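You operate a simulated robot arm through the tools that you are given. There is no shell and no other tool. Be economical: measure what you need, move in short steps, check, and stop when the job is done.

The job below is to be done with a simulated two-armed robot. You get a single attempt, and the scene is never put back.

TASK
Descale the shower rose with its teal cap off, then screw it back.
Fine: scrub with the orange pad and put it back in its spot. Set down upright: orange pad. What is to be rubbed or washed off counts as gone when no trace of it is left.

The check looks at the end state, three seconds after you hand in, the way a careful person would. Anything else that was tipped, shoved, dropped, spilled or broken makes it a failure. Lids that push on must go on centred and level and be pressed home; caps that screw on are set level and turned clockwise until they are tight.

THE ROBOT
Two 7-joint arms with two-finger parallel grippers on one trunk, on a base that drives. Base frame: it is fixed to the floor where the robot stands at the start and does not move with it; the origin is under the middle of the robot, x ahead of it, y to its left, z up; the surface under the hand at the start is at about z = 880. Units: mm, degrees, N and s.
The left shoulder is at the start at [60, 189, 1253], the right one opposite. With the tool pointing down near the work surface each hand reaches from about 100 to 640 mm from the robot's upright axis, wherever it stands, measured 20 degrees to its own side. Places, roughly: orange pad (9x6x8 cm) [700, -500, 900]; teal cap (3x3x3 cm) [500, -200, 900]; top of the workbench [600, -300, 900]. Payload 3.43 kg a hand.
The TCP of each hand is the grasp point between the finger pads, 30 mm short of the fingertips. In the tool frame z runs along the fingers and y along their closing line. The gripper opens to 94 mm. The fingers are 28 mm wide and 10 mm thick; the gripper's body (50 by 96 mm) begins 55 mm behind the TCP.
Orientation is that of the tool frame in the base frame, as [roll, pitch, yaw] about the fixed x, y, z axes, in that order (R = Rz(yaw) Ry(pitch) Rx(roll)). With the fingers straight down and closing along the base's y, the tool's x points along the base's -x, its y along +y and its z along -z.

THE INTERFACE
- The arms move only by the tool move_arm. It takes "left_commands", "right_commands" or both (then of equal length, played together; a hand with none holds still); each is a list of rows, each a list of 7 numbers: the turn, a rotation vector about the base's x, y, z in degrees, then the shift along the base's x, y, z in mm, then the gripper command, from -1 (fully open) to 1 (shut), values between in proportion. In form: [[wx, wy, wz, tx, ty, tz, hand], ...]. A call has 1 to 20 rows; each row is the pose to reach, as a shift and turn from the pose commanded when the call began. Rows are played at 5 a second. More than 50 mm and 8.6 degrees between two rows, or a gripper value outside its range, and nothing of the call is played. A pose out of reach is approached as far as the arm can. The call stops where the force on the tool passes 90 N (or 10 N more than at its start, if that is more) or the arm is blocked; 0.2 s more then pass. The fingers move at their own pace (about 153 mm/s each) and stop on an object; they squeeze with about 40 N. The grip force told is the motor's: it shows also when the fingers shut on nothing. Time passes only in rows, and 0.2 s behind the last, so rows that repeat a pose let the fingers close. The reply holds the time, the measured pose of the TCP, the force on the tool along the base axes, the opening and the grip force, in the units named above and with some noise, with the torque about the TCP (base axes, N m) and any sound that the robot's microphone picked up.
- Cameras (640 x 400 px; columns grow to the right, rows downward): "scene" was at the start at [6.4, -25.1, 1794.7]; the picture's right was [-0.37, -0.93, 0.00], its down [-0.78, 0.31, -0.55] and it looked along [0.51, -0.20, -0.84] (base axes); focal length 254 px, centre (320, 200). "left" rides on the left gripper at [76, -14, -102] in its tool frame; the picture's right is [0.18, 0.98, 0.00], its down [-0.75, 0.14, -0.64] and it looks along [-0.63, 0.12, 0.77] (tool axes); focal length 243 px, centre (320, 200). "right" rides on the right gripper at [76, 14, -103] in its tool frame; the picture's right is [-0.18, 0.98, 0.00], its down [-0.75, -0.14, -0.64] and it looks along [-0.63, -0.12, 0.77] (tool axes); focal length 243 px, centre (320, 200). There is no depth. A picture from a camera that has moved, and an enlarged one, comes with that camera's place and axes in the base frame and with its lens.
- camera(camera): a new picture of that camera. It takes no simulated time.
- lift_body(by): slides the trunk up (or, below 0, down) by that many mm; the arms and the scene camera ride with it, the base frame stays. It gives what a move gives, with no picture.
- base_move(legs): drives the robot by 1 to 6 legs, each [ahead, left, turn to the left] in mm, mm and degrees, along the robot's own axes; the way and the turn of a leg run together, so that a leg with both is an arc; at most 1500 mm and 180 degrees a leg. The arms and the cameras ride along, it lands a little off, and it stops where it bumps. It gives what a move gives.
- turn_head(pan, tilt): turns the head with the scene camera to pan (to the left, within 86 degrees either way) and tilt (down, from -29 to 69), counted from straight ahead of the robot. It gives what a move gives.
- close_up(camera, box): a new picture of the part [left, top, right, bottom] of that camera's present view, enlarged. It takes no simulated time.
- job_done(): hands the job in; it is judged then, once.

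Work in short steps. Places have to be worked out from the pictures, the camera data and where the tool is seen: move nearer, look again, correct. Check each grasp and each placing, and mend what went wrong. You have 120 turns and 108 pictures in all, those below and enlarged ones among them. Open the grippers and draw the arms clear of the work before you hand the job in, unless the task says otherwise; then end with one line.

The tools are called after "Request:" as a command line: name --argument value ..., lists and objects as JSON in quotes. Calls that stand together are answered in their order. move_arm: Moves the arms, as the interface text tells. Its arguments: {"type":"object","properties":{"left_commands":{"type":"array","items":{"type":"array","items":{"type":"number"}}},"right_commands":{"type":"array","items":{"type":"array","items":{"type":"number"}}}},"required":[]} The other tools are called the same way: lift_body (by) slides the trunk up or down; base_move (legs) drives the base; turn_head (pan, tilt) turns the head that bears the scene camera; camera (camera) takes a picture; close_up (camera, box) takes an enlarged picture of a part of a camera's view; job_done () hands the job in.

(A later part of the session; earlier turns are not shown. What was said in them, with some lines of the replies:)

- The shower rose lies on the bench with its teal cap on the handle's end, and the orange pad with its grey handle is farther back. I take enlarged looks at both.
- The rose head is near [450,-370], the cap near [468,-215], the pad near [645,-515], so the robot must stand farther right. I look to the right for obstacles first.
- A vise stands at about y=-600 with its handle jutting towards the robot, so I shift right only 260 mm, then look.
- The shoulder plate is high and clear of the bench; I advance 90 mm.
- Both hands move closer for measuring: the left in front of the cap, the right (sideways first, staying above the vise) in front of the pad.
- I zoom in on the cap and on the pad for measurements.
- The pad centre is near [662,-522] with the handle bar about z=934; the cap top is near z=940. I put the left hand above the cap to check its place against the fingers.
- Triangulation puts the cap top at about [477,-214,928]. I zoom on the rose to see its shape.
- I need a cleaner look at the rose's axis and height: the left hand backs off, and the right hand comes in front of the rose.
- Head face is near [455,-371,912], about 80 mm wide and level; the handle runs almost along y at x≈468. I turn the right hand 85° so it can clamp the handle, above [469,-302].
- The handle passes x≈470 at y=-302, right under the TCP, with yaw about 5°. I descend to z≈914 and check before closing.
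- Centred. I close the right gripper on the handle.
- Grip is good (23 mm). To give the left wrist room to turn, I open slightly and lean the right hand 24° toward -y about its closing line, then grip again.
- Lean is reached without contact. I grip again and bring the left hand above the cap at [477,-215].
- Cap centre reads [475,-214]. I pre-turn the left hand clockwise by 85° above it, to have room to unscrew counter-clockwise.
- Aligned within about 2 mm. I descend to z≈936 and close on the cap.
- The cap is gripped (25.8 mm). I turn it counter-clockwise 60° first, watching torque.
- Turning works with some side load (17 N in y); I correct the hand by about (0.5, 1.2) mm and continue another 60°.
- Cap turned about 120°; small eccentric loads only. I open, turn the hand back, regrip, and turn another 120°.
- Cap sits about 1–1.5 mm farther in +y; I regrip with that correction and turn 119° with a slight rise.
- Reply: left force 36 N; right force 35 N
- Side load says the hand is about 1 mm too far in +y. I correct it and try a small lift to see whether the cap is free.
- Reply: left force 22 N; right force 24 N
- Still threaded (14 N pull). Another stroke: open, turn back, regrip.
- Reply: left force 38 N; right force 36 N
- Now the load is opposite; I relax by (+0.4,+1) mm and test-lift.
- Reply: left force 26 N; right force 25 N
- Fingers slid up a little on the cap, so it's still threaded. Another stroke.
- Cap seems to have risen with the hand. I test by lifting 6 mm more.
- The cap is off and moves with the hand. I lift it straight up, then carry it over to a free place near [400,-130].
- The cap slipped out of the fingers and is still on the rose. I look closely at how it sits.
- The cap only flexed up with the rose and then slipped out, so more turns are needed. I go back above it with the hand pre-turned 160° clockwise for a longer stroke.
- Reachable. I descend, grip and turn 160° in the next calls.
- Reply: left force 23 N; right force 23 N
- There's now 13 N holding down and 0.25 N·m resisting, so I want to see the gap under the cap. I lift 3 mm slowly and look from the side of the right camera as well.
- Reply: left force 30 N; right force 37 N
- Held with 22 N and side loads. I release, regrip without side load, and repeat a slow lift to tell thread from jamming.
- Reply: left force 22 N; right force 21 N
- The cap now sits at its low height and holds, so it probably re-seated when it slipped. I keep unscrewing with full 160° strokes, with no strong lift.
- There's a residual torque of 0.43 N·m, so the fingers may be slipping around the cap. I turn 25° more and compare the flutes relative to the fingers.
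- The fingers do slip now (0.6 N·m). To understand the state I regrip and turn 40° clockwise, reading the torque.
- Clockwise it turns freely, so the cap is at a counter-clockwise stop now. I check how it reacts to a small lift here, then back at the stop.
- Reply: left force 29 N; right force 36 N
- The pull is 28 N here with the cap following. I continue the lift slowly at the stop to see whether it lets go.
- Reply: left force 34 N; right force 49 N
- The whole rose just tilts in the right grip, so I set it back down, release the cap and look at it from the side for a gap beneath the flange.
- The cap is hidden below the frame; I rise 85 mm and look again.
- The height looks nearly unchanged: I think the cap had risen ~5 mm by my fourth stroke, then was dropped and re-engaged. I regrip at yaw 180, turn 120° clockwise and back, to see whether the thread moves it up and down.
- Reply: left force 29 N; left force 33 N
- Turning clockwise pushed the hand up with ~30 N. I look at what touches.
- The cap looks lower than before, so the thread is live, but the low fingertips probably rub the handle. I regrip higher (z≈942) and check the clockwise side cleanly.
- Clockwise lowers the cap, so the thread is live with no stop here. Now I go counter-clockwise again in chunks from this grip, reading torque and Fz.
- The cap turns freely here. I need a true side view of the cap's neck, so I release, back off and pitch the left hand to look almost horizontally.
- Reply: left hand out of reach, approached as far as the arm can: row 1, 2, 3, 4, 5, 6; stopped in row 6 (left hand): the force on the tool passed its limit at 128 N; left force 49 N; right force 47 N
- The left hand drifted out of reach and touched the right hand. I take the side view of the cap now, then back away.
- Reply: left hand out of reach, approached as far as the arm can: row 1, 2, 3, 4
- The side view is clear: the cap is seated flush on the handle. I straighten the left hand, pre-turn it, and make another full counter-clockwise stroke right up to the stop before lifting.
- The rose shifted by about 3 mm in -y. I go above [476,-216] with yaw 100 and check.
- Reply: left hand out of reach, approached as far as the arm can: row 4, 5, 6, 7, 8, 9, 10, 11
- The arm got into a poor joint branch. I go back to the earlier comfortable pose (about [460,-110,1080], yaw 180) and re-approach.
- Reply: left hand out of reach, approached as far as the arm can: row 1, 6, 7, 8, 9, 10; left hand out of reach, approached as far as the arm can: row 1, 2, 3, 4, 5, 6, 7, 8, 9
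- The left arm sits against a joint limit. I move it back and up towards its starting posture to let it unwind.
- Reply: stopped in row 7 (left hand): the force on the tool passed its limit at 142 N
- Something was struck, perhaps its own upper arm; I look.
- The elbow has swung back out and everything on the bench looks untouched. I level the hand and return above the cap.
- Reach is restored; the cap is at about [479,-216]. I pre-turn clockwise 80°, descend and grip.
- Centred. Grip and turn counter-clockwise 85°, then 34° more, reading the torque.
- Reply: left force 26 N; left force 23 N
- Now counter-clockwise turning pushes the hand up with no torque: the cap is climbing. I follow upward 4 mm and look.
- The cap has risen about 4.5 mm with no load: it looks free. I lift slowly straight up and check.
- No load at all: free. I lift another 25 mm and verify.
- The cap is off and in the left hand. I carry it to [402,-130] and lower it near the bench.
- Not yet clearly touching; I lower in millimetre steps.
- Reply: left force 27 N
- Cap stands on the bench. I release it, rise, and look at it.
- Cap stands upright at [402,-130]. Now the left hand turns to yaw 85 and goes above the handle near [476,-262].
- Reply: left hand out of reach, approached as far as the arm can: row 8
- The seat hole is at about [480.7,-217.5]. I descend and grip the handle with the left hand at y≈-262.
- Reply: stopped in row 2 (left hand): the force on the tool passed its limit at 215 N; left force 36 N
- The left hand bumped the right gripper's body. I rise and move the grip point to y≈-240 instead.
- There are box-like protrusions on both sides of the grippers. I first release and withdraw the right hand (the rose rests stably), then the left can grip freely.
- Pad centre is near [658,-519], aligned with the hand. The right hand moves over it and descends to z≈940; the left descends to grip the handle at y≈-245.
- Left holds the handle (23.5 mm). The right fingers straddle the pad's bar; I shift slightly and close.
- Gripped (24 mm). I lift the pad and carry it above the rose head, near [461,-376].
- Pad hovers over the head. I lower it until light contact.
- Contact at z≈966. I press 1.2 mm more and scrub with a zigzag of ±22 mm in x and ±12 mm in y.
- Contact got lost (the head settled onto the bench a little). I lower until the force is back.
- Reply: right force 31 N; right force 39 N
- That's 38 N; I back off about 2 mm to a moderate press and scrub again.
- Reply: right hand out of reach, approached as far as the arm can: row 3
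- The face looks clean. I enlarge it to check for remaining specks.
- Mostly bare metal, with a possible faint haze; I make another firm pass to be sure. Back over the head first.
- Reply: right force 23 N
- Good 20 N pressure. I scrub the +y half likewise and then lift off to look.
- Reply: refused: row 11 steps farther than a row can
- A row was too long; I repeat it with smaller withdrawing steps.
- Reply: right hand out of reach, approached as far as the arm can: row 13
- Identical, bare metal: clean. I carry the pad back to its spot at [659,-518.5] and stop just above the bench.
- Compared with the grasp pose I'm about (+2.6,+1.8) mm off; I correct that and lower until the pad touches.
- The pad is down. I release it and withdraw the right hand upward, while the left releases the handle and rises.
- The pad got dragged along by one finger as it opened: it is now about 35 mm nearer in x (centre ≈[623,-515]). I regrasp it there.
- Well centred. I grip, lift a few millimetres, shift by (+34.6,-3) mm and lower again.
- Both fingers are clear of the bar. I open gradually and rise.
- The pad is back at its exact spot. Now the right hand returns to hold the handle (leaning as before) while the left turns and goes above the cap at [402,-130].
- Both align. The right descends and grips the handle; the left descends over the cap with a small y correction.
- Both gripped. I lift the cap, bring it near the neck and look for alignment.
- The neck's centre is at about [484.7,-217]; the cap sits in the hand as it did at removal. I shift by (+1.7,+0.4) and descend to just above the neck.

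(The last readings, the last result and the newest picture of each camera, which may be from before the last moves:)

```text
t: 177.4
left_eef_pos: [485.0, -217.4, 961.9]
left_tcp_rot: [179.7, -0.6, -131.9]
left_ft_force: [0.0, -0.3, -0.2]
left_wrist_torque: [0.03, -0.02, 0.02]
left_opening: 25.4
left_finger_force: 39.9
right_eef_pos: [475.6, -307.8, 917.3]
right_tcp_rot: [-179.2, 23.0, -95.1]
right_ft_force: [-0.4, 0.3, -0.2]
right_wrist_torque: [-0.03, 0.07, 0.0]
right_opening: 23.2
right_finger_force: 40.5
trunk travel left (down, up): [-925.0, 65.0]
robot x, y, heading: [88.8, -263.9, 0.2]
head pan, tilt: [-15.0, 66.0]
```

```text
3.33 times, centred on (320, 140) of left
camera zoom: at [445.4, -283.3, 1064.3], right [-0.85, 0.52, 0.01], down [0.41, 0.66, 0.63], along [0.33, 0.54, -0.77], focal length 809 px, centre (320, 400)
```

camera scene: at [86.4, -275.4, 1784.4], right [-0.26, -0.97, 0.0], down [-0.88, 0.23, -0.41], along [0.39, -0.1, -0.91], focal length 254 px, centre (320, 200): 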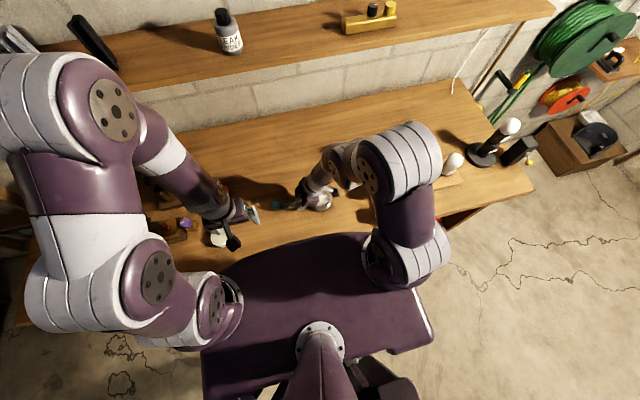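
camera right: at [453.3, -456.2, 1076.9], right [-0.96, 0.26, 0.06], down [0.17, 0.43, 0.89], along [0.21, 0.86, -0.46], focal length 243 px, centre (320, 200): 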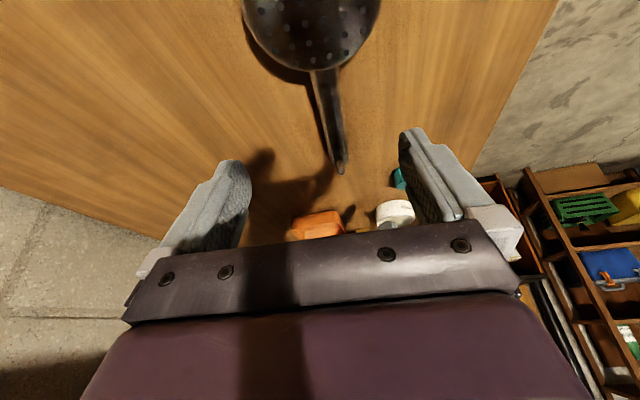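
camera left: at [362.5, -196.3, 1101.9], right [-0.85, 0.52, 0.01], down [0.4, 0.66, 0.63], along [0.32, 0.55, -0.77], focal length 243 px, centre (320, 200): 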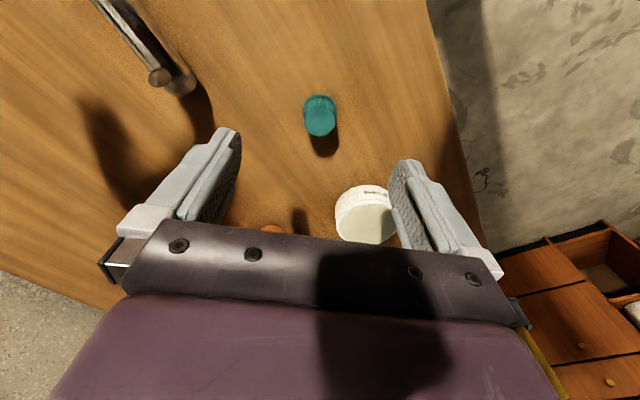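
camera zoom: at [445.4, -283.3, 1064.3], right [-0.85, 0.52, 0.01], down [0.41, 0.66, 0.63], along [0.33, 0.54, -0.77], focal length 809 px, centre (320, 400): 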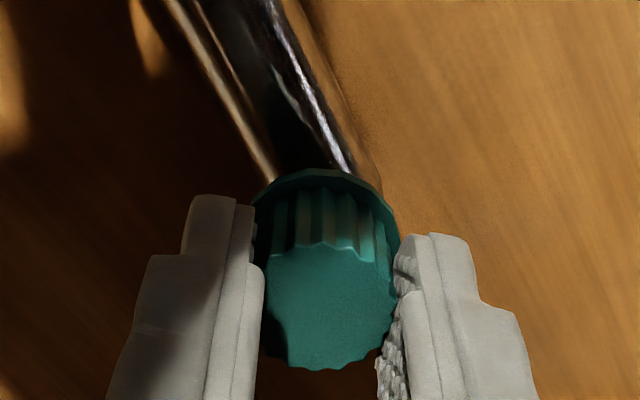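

Handle and cap line up. I lower gently, watching the forces.

Request:
move_arm --left_commands '[[0, 0, 0, 0, 0, -4, 1], [0, 0, 0, 0, 0, -8, 1], [0, 0, 0, 0, 0, -11, 1]]'

Request:
move_arm --left_commands '[[0, 0, 0, 0, 0, -2, 1], [0, 0, 0, 0, 0, -4, 1]]'

```text
t: 178.2
left_eef_pos: [484.8, -216.9, 950.8]
left_tcp_rot: [179.6, -0.6, -132.0]
left_ft_force: [0.6, -2.5, -0.7]
left_wrist_torque: [-0.08, -0.05, 0.02]
left_opening: 25.4
left_finger_force: 39.8
right_eef_pos: [477.2, -308.7, 917.3]
right_tcp_rot: [-179.3, 23.0, -95.1]
right_ft_force: [-0.7, 2.0, 0.2]
right_wrist_torque: [-0.06, 0.07, 0.09]
right_opening: 23.6
right_finger_force: 40.2
trunk travel left (down, up): [-925.0, 65.0]
robot x, y, heading: [90.3, -261.2, 0.3]
head pan, tilt: [-15.0, 66.0]
```

```text
t: 178.8
left_eef_pos: [484.3, -218.0, 947.0]
left_tcp_rot: [179.9, -0.6, -132.0]
left_ft_force: [-1.9, -17.1, -1.2]
left_wrist_torque: [-0.35, -0.32, 0.0]
left_opening: 25.5
left_finger_force: 40.2
right_eef_pos: [477.1, -307.5, 918.0]
right_tcp_rot: [-179.2, 23.1, -95.2]
right_ft_force: [1.7, 17.1, 0.5]
right_wrist_torque: [-0.1, 0.38, -0.1]
right_opening: 23.4
right_finger_force: 40.4
trunk travel left (down, up): [-925.0, 65.0]
robot x, y, heading: [89.1, -260.4, 0.4]
head pan, tilt: [-15.0, 66.0]
```

It's over the neck; the side load asks for about -1 mm in y. I correct and lower further.

Request:
move_arm --left_commands '[[0, 0, 0, 0, -1, 0, 1], [0, 0, 0, 0, -1, -1.5, 1], [0, 0, 0, 0, -1, -3, 1]]'

Request:
move_arm --left_commands '[[0, 0, 0, 0, 0, -1, 1], [0, 0, 0, 0, 0, -2, 1]]'

```text
t: 179.6
left_eef_pos: [485.4, -218.4, 944.1]
left_tcp_rot: [179.7, -0.6, -132.1]
left_ft_force: [-5.0, -15.6, 17.1]
left_wrist_torque: [-0.64, 0.08, -0.06]
left_opening: 25.2
left_finger_force: 40.3
right_eef_pos: [475.9, -308.5, 916.7]
right_tcp_rot: [-179.2, 22.8, -95.2]
right_ft_force: [5.5, 15.6, -12.1]
right_wrist_torque: [-0.71, 0.2, -0.39]
right_opening: 23.3
right_finger_force: 40.1
trunk travel left (down, up): [-925.0, 65.0]
robot x, y, heading: [86.5, -261.3, -0.1]
head pan, tilt: [-15.0, 66.0]
```

```text
t: 180.2
left_eef_pos: [485.6, -219.4, 943.8]
left_tcp_rot: [179.8, -0.4, -132.0]
left_ft_force: [-7.9, -12.4, 35.4]
left_wrist_torque: [-0.64, 0.21, -0.07]
left_opening: 25.1
left_finger_force: 40.1
right_eef_pos: [474.6, -308.7, 918.9]
right_tcp_rot: [-179.1, 22.9, -95.3]
right_ft_force: [8.9, 12.7, -16.4]
right_wrist_torque: [-0.67, 0.23, -0.61]
right_opening: 23.4
right_finger_force: 39.6
trunk travel left (down, up): [-925.0, 65.0]
robot x, y, heading: [87.2, -261.9, 0.1]
head pan, tilt: [-15.0, 66.0]
```

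Contact at the thread start. I ease the pressure, centre, and screw clockwise 160° while following down 1.5 mm.

Request:
move_arm --left_commands '[[0, 0, 0, -0.4, -0.7, 1.5, 1], [0, 0, -8.5, -0.4, -0.7, 1.4, 1], [0, 0, -17, -0.4, -0.7, 1.3, 1], [0, 0, -25.5, -0.4, -0.7, 1.2, 1], [0, 0, -34, -0.4, -0.7, 1.1, 1], [0, 0, -42.5, -0.4, -0.7, 1.0, 1], [0, 0, -51, -0.4, -0.7, 0.9, 1], [0, 0, -59.5, -0.4, -0.7, 0.8, 1], [0, 0, -68, -0.4, -0.7, 0.7, 1], [0, 0, -76.5, -0.4, -0.7, 0.6, 1], [0, 0, -85, -0.4, -0.7, 0.5, 1], [0, 0, -93.5, -0.4, -0.7, 0.4, 1], [0, 0, -102, -0.4, -0.7, 0.3, 1], [0, 0, -110.5, -0.4, -0.7, 0.2, 1], [0, 0, -119, -0.4, -0.7, 0.1, 1], [0, 0, -127.5, -0.4, -0.7, 0, 1], [0, 0, -136, -0.4, -0.7, -0.1, 1], [0, 0, -144.5, -0.4, -0.7, -0.2, 1], [0, 0, -153, -0.4, -0.7, -0.3, 1], [0, 0, -161, -0.4, -0.7, -0.4, 1]]'

Request:
close_up --camera "left" --box '[220, 100, 420, 250]'

```text
t: 184.4
left_eef_pos: [483.4, -219.3, 942.8]
left_tcp_rot: [179.7, -0.6, 67.0]
left_ft_force: [7.2, 26.3, 25.0]
left_wrist_torque: [0.56, -0.17, 0.01]
left_opening: 25.5
left_finger_force: 40.2
right_eef_pos: [474.8, -308.6, 915.9]
right_tcp_rot: [-179.1, 22.9, -95.1]
right_ft_force: [-4.4, -25.6, -8.3]
right_wrist_torque: [-0.91, 0.31, 0.16]
right_opening: 23.1
right_finger_force: 39.9
trunk travel left (down, up): [-925.0, 65.0]
robot x, y, heading: [91.0, -263.2, -0.0]
head pan, tilt: [-15.0, 66.0]
```

```text
2.67 times, centred on (320, 175) of left
camera zoom: at [498.2, -144.2, 1044.5], right [0.98, -0.22, 0.01], down [-0.17, -0.75, 0.63], along [-0.13, -0.62, -0.77], focal length 647 px, centre (320, 267)
```

zoom: 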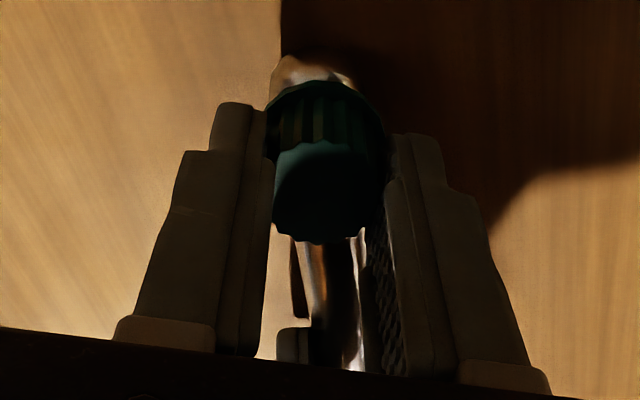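

Threading on; the side load comes from the cap sitting ~2 mm off in the fingers. I release, turn back to yaw 228 centred on the axis, and regrip.

Request:
move_arm --left_commands '[[0, 0, 0, 0, 0, 0, 0], [0, 0, 8.5, 0.4, 0.8, 0, 0], [0, 0, 17, 0.4, 0.8, 0, 0], [0, 0, 25.5, 0.4, 0.8, 0, 0], [0, 0, 34, 0.4, 0.8, 0, 0], [0, 0, 42.5, 0.4, 0.8, 0, 0], [0, 0, 51, 0.4, 0.8, 0, 0], [0, 0, 59.5, 0.4, 0.8, 0, 0], [0, 0, 68, 0.4, 0.8, 0, 0], [0, 0, 76.5, 0.4, 0.8, 0, 0], [0, 0, 85, 0.4, 0.8, 0, 0], [0, 0, 93.5, 0.4, 0.8, 0, 0], [0, 0, 102, 0.4, 0.8, 0, 0], [0, 0, 110.5, 0.4, 0.8, 0, 0], [0, 0, 119, 0.4, 0.8, 0, 0], [0, 0, 127.5, 0.4, 0.8, 0, 0], [0, 0, 136, 0.4, 0.8, 0, 0.2], [0, 0, 144.5, 0.4, 0.8, 0, 0.2], [0, 0, 153, 0.4, 0.8, 0, 0.2], [0, 0, 161, 0.4, 0.8, 0, 0.2]]'

Request:
move_arm --left_commands '[[0, 0, 0, 0, 0, 0, 1], [0, 0, 0, 0, 0, 0, 1], [0, 0, -8.5, 0, 0, -0.1, 1], [0, 0, -17, 0, 0, -0.2, 1], [0, 0, -25.5, 0, 0, -0.3, 1], [0, 0, -34, 0, 0, -0.3, 1], [0, 0, -42.5, 0, 0, -0.4, 1], [0, 0, -51, 0, 0, -0.5, 1], [0, 0, -59.5, 0, 0, -0.6, 1], [0, 0, -68, 0, 0, -0.7, 1], [0, 0, -76.5, 0, 0, -0.7, 1], [0, 0, -85, 0, 0, -0.8, 1], [0, 0, -93.5, 0, 0, -0.9, 1], [0, 0, -102, 0, 0, -1, 1], [0, 0, -110.5, 0, 0, -1.1, 1], [0, 0, -119, 0, 0, -1.2, 1], [0, 0, -127.5, 0, 0, -1.3, 1], [0, 0, -136, 0, 0, -1.3, 1], [0, 0, -144.5, 0, 0, -1.4, 1], [0, 0, -153, 0, 0, -1.5, 1]]'

```text
t: 188.6
left_eef_pos: [485.5, -218.5, 941.4]
left_tcp_rot: [179.7, -0.5, -131.7]
left_ft_force: [0.4, -0.2, -0.3]
left_wrist_torque: [0.03, 0.02, 0.01]
left_opening: 37.7
left_finger_force: 0.1
right_eef_pos: [477.2, -309.1, 916.9]
right_tcp_rot: [-179.2, 23.0, -95.2]
right_ft_force: [1.6, 0.9, 2.9]
right_wrist_torque: [0.04, 0.07, 0.01]
right_opening: 23.5
right_finger_force: 40.0
trunk travel left (down, up): [-925.0, 65.0]
robot x, y, heading: [88.5, -263.2, 0.4]
head pan, tilt: [-15.0, 66.0]
```

```text
t: 192.8
left_eef_pos: [484.1, -218.8, 939.9]
left_tcp_rot: [179.7, -0.6, 74.8]
left_ft_force: [-1.2, -25.2, 6.3]
left_wrist_torque: [-0.46, -0.09, 0.0]
left_opening: 25.4
left_finger_force: 40.0
right_eef_pos: [476.1, -307.9, 917.5]
right_tcp_rot: [-179.2, 23.0, -95.1]
right_ft_force: [1.1, 27.1, -7.0]
right_wrist_torque: [-0.41, 0.2, 0.21]
right_opening: 23.4
right_finger_force: 39.7
trunk travel left (down, up): [-925.0, 65.0]
robot x, y, heading: [84.2, -260.4, 0.1]
head pan, tilt: [-15.0, 66.0]
```

Following down well, not yet tight. Next stroke, with a small y correction.

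Request:
move_arm --left_commands '[[0, 0, 0, 0, 0, 0, 0], [0, 0, 8.5, 0, -0.6, 0.5, 0], [0, 0, 17, 0, -0.6, 0.5, 0], [0, 0, 25.5, 0, -0.6, 0.5, 0], [0, 0, 34, 0, -0.6, 0.5, 0], [0, 0, 42.5, 0, -0.6, 0.5, 0], [0, 0, 51, 0, -0.6, 0.5, 0], [0, 0, 59.5, 0, -0.6, 0.5, 0], [0, 0, 68, 0, -0.6, 0.5, 0], [0, 0, 76.5, 0, -0.6, 0.5, 0], [0, 0, 85, 0, -0.6, 0.5, 0], [0, 0, 93.5, 0, -0.6, 0.5, 0], [0, 0, 102, 0, -0.6, 0.5, 0], [0, 0, 110.5, 0, -0.6, 0.5, 0], [0, 0, 119, 0, -0.6, 0.5, 0], [0, 0, 127.5, 0, -0.6, 0.5, 0], [0, 0, 136, 0, -0.6, 0.5, 0.2], [0, 0, 144.5, 0, -0.6, 0.5, 0.2], [0, 0, 153, 0, -0.6, 0.5, 0.2]]'

Request:
move_arm --left_commands '[[0, 0, 0, 0, 0, 0, 1], [0, 0, 0, 0, 0, 0, 1], [0, 0, -8.5, 0, 0, -0.1, 1], [0, 0, -17, 0, 0, -0.2, 1], [0, 0, -25.5, 0, 0, -0.3, 1], [0, 0, -34, 0, 0, -0.3, 1], [0, 0, -42.5, 0, 0, -0.4, 1], [0, 0, -51, 0, 0, -0.5, 1], [0, 0, -59.5, 0, 0, -0.6, 1], [0, 0, -68, 0, 0, -0.7, 1], [0, 0, -76.5, 0, 0, -0.7, 1], [0, 0, -85, 0, 0, -0.8, 1], [0, 0, -93.5, 0, 0, -0.9, 1], [0, 0, -102, 0, 0, -1, 1], [0, 0, -110.5, 0, 0, -1.1, 1], [0, 0, -119, 0, 0, -1.2, 1], [0, 0, -127.5, 0, 0, -1.3, 1], [0, 0, -136, 0, 0, -1.3, 1], [0, 0, -144.5, 0, 0, -1.4, 1], [0, 0, -153, 0, 0, -1.5, 1]]'

```text
t: 196.8
left_eef_pos: [483.1, -219.0, 939.3]
left_tcp_rot: [179.7, -0.6, -131.8]
left_ft_force: [-0.6, 0.0, -0.7]
left_wrist_torque: [-0.03, -0.01, -0.02]
left_opening: 37.6
left_finger_force: 0.0
right_eef_pos: [476.3, -308.2, 917.5]
right_tcp_rot: [-179.2, 23.0, -95.1]
right_ft_force: [0.7, -0.7, 1.3]
right_wrist_torque: [0.0, 0.08, 0.02]
right_opening: 23.3
right_finger_force: 39.8
trunk travel left (down, up): [-925.0, 65.0]
robot x, y, heading: [90.9, -260.3, 0.3]
head pan, tilt: [-15.0, 66.0]
```

```text
t: 201.0
left_eef_pos: [484.1, -220.4, 938.6]
left_tcp_rot: [179.7, -0.6, 74.9]
left_ft_force: [6.6, 0.9, 0.8]
left_wrist_torque: [-0.01, -0.29, 0.68]
left_opening: 25.6
left_finger_force: 40.3
right_eef_pos: [475.4, -308.8, 916.3]
right_tcp_rot: [-179.2, 23.1, -95.2]
right_ft_force: [-7.7, -2.0, 3.6]
right_wrist_torque: [-0.31, 0.33, -0.06]
right_opening: 23.2
right_finger_force: 40.3
trunk travel left (down, up): [-925.0, 65.0]
robot x, y, heading: [88.7, -260.1, 0.4]
head pan, tilt: [-15.0, 66.0]
```

Torque of 0.68 N·m: it's tight. I confirm with one short regrip turn of 50°.

Request:
move_arm --left_commands '[[0, 0, 0, 0, 0, 0, 0.2], [0, 0, 8.5, 0, 0.3, 0.5, 0.1], [0, 0, 17, 0, 0.3, 0.5, 0.1], [0, 0, 25.5, 0, 0.3, 0.5, 0.1], [0, 0, 34, 0, 0.3, 0.5, 0.1], [0, 0, 42.5, 0, 0.3, 0.5, 0.1], [0, 0, 51, 0, 0.3, 0.5, 0.1], [0, 0, 51, 0, 0.3, 0.5, 1], [0, 0, 51, 0, 0.3, 0.5, 1], [0, 0, 42.5, 0, 0.3, 0.5, 1], [0, 0, 34, 0, 0.3, 0.5, 1], [0, 0, 25.5, 0, 0.3, 0.5, 1], [0, 0, 17, 0, 0.3, 0.5, 1], [0, 0, 8.5, 0, 0.3, 0.5, 1], [0, 0, 0, 0, 0.3, 0.5, 1]]'

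Request:
move_arm --left_commands '[[0, 0, 0, 0, 0, 0, 0.2], [0, 0, 0, 0, 0, 0, -0.5], [0, 0, 0, 0, 0, 20, -1], [0, 0, 0, 0, 0, 50, -1], [0, 0, 0, 0, 10, 80, -1], [0, 0, 8, -10, 40, 100, -1], [0, 0, 16, -20, 70, 120, -1], [0, 0, 24, -30, 100, 140, -1]]' --right_commands '[[0, 0, 0, 0, 0, 0, 1], [0, 0, 0, 0, 0, 0, 1], [0, 0, 0, 0, 0, 0, 1], [0, 0, 0, 0, 0, 0, 0.4], [0, 0, 0, 0, 0, 0, 0], [0, 0, 0, 0, -2, 5, -0.5], [0, 0, 0, 0, -10, 25, -1], [0, 0, 0, 0, -28, 65, -1]]'

Request:
camera --camera "scene"

```text
t: 204.2
left_eef_pos: [484.4, -217.5, 940.0]
left_tcp_rot: [179.7, -0.6, 74.9]
left_ft_force: [8.0, 0.8, 0.1]
left_wrist_torque: [0.04, -0.3, 0.71]
left_opening: 25.4
left_finger_force: 39.8
right_eef_pos: [476.6, -308.0, 915.7]
right_tcp_rot: [-179.1, 23.0, -95.3]
right_ft_force: [-3.2, -1.4, 8.4]
right_wrist_torque: [-0.28, 0.3, 0.07]
right_opening: 23.7
right_finger_force: 40.0
trunk travel left (down, up): [-925.0, 65.0]
robot x, y, heading: [91.7, -259.0, 0.0]
head pan, tilt: [-15.0, 66.0]
```

```text
t: 206.0
left_eef_pos: [451.7, -117.5, 1080.6]
left_tcp_rot: [179.5, -0.6, 99.2]
left_ft_force: [0.2, 0.3, 1.5]
left_wrist_torque: [0.0, -0.01, 0.01]
left_opening: 94.1
left_finger_force: 0.0
right_eef_pos: [475.0, -335.1, 983.6]
right_tcp_rot: [-179.1, 23.0, -95.1]
right_ft_force: [0.4, -0.2, -0.2]
right_wrist_torque: [-0.02, -0.06, 0.0]
right_opening: 94.2
right_finger_force: 0.0
trunk travel left (down, up): [-925.0, 65.0]
robot x, y, heading: [87.2, -261.5, 0.3]
head pan, tilt: [-15.0, 66.0]
```

```text
8 pictures are left
camera scene: at [84.8, -275.7, 1784.4], right [-0.26, -0.97, 0.0], down [-0.88, 0.23, -0.41], along [0.39, -0.1, -0.91], focal length 254 px, centre (320, 200)
```

scene: 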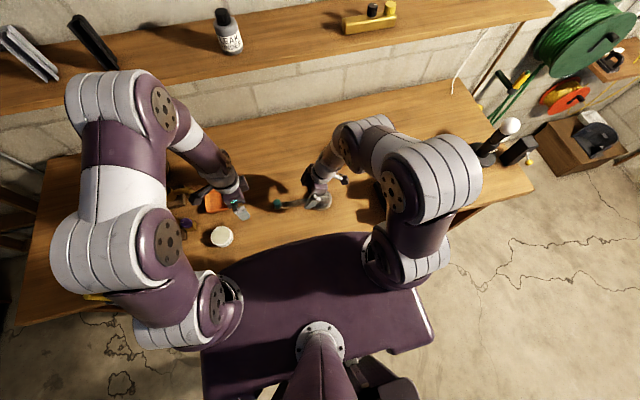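

Tight confirmed (0.71 N·m), cap released. I withdraw the right hand upward and check everything.

Request:
move_arm --right_commands '[[0, 0, 0, 0, -15, 40, -1], [0, 0, 0, 0, -25, 80, -1], [-8, 0.7, 0, 10, -45, 110, -1], [-16, 1.4, 0, 10, -65, 130, -1], [-23, 2, 0, 0, -80, 150, -1]]' --left_commands '[[0, 0, 0, -10, 10, 20, -1], [0, 0, 0, -20, 20, 40, -1], [0, 0, 0, -30, 20, 60, -1], [0, 0, 0, -40, 20, 80, -1], [0, 0, 0, -50, 20, 90, -1]]'

Request:
close_up --camera "scene" --box '[250, 130, 400, 230]'

Request:
close_up --camera "scene" --box '[262, 185, 342, 225]'

```text
t: 207.2
left_eef_pos: [402.8, -98.4, 1169.8]
left_tcp_rot: [179.6, -0.5, 99.0]
left_ft_force: [0.0, -0.1, 0.8]
left_wrist_torque: [-0.01, -0.01, 0.0]
left_opening: 93.9
left_finger_force: 0.0
right_eef_pos: [473.6, -414.8, 1132.3]
right_tcp_rot: [-179.0, -0.2, -95.1]
right_ft_force: [-1.0, 0.2, 0.8]
right_wrist_torque: [-0.05, -0.04, 0.0]
right_opening: 94.0
right_finger_force: 0.1
trunk travel left (down, up): [-925.0, 65.0]
robot x, y, heading: [89.4, -263.4, 0.3]
head pan, tilt: [-15.0, 66.0]
```

```text
4.00 times, centred on (325, 180) of scene
camera zoom: at [84.4, -275.6, 1784.4], right [-0.26, -0.97, 0.0], down [-0.88, 0.23, -0.41], along [0.4, -0.1, -0.91], focal length 1016 px, centre (300, 280)
```

zoom: 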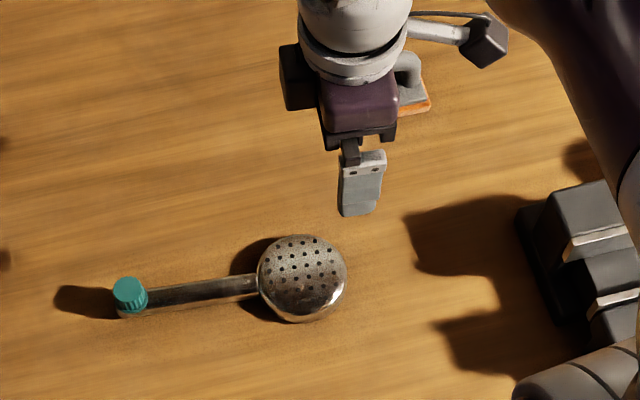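

```text
8.00 times, centred on (302, 205) of scene
camera zoom: at [84.4, -275.6, 1784.4], right [-0.26, -0.97, 0.0], down [-0.88, 0.23, -0.41], along [0.4, -0.1, -0.91], focal length 2031 px, centre (464, 160)
```

zoom: 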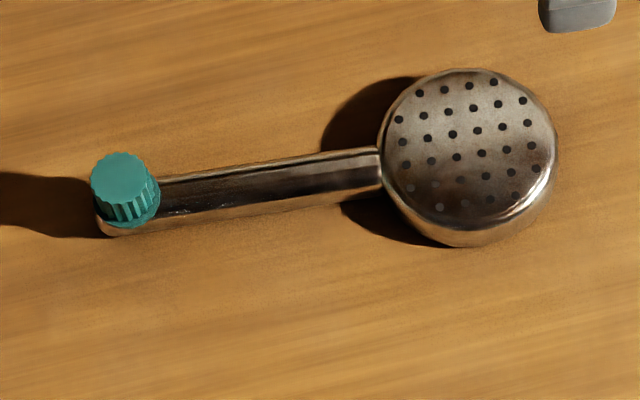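

The rose is clean, the cap is on level and tight, the pad stands upright in its spot, and both hands are clear. I hand in.

Request:
job_done

```text
The job is handed in.
```

The shower rose is descaled and I could see no scale left on its face. The teal cap is back on, level and turned clockwise until tight, and the orange pad is upright in its original spot. The rose itself ended about 9 mm from where it started, because my hands knocked together while one was holding it.
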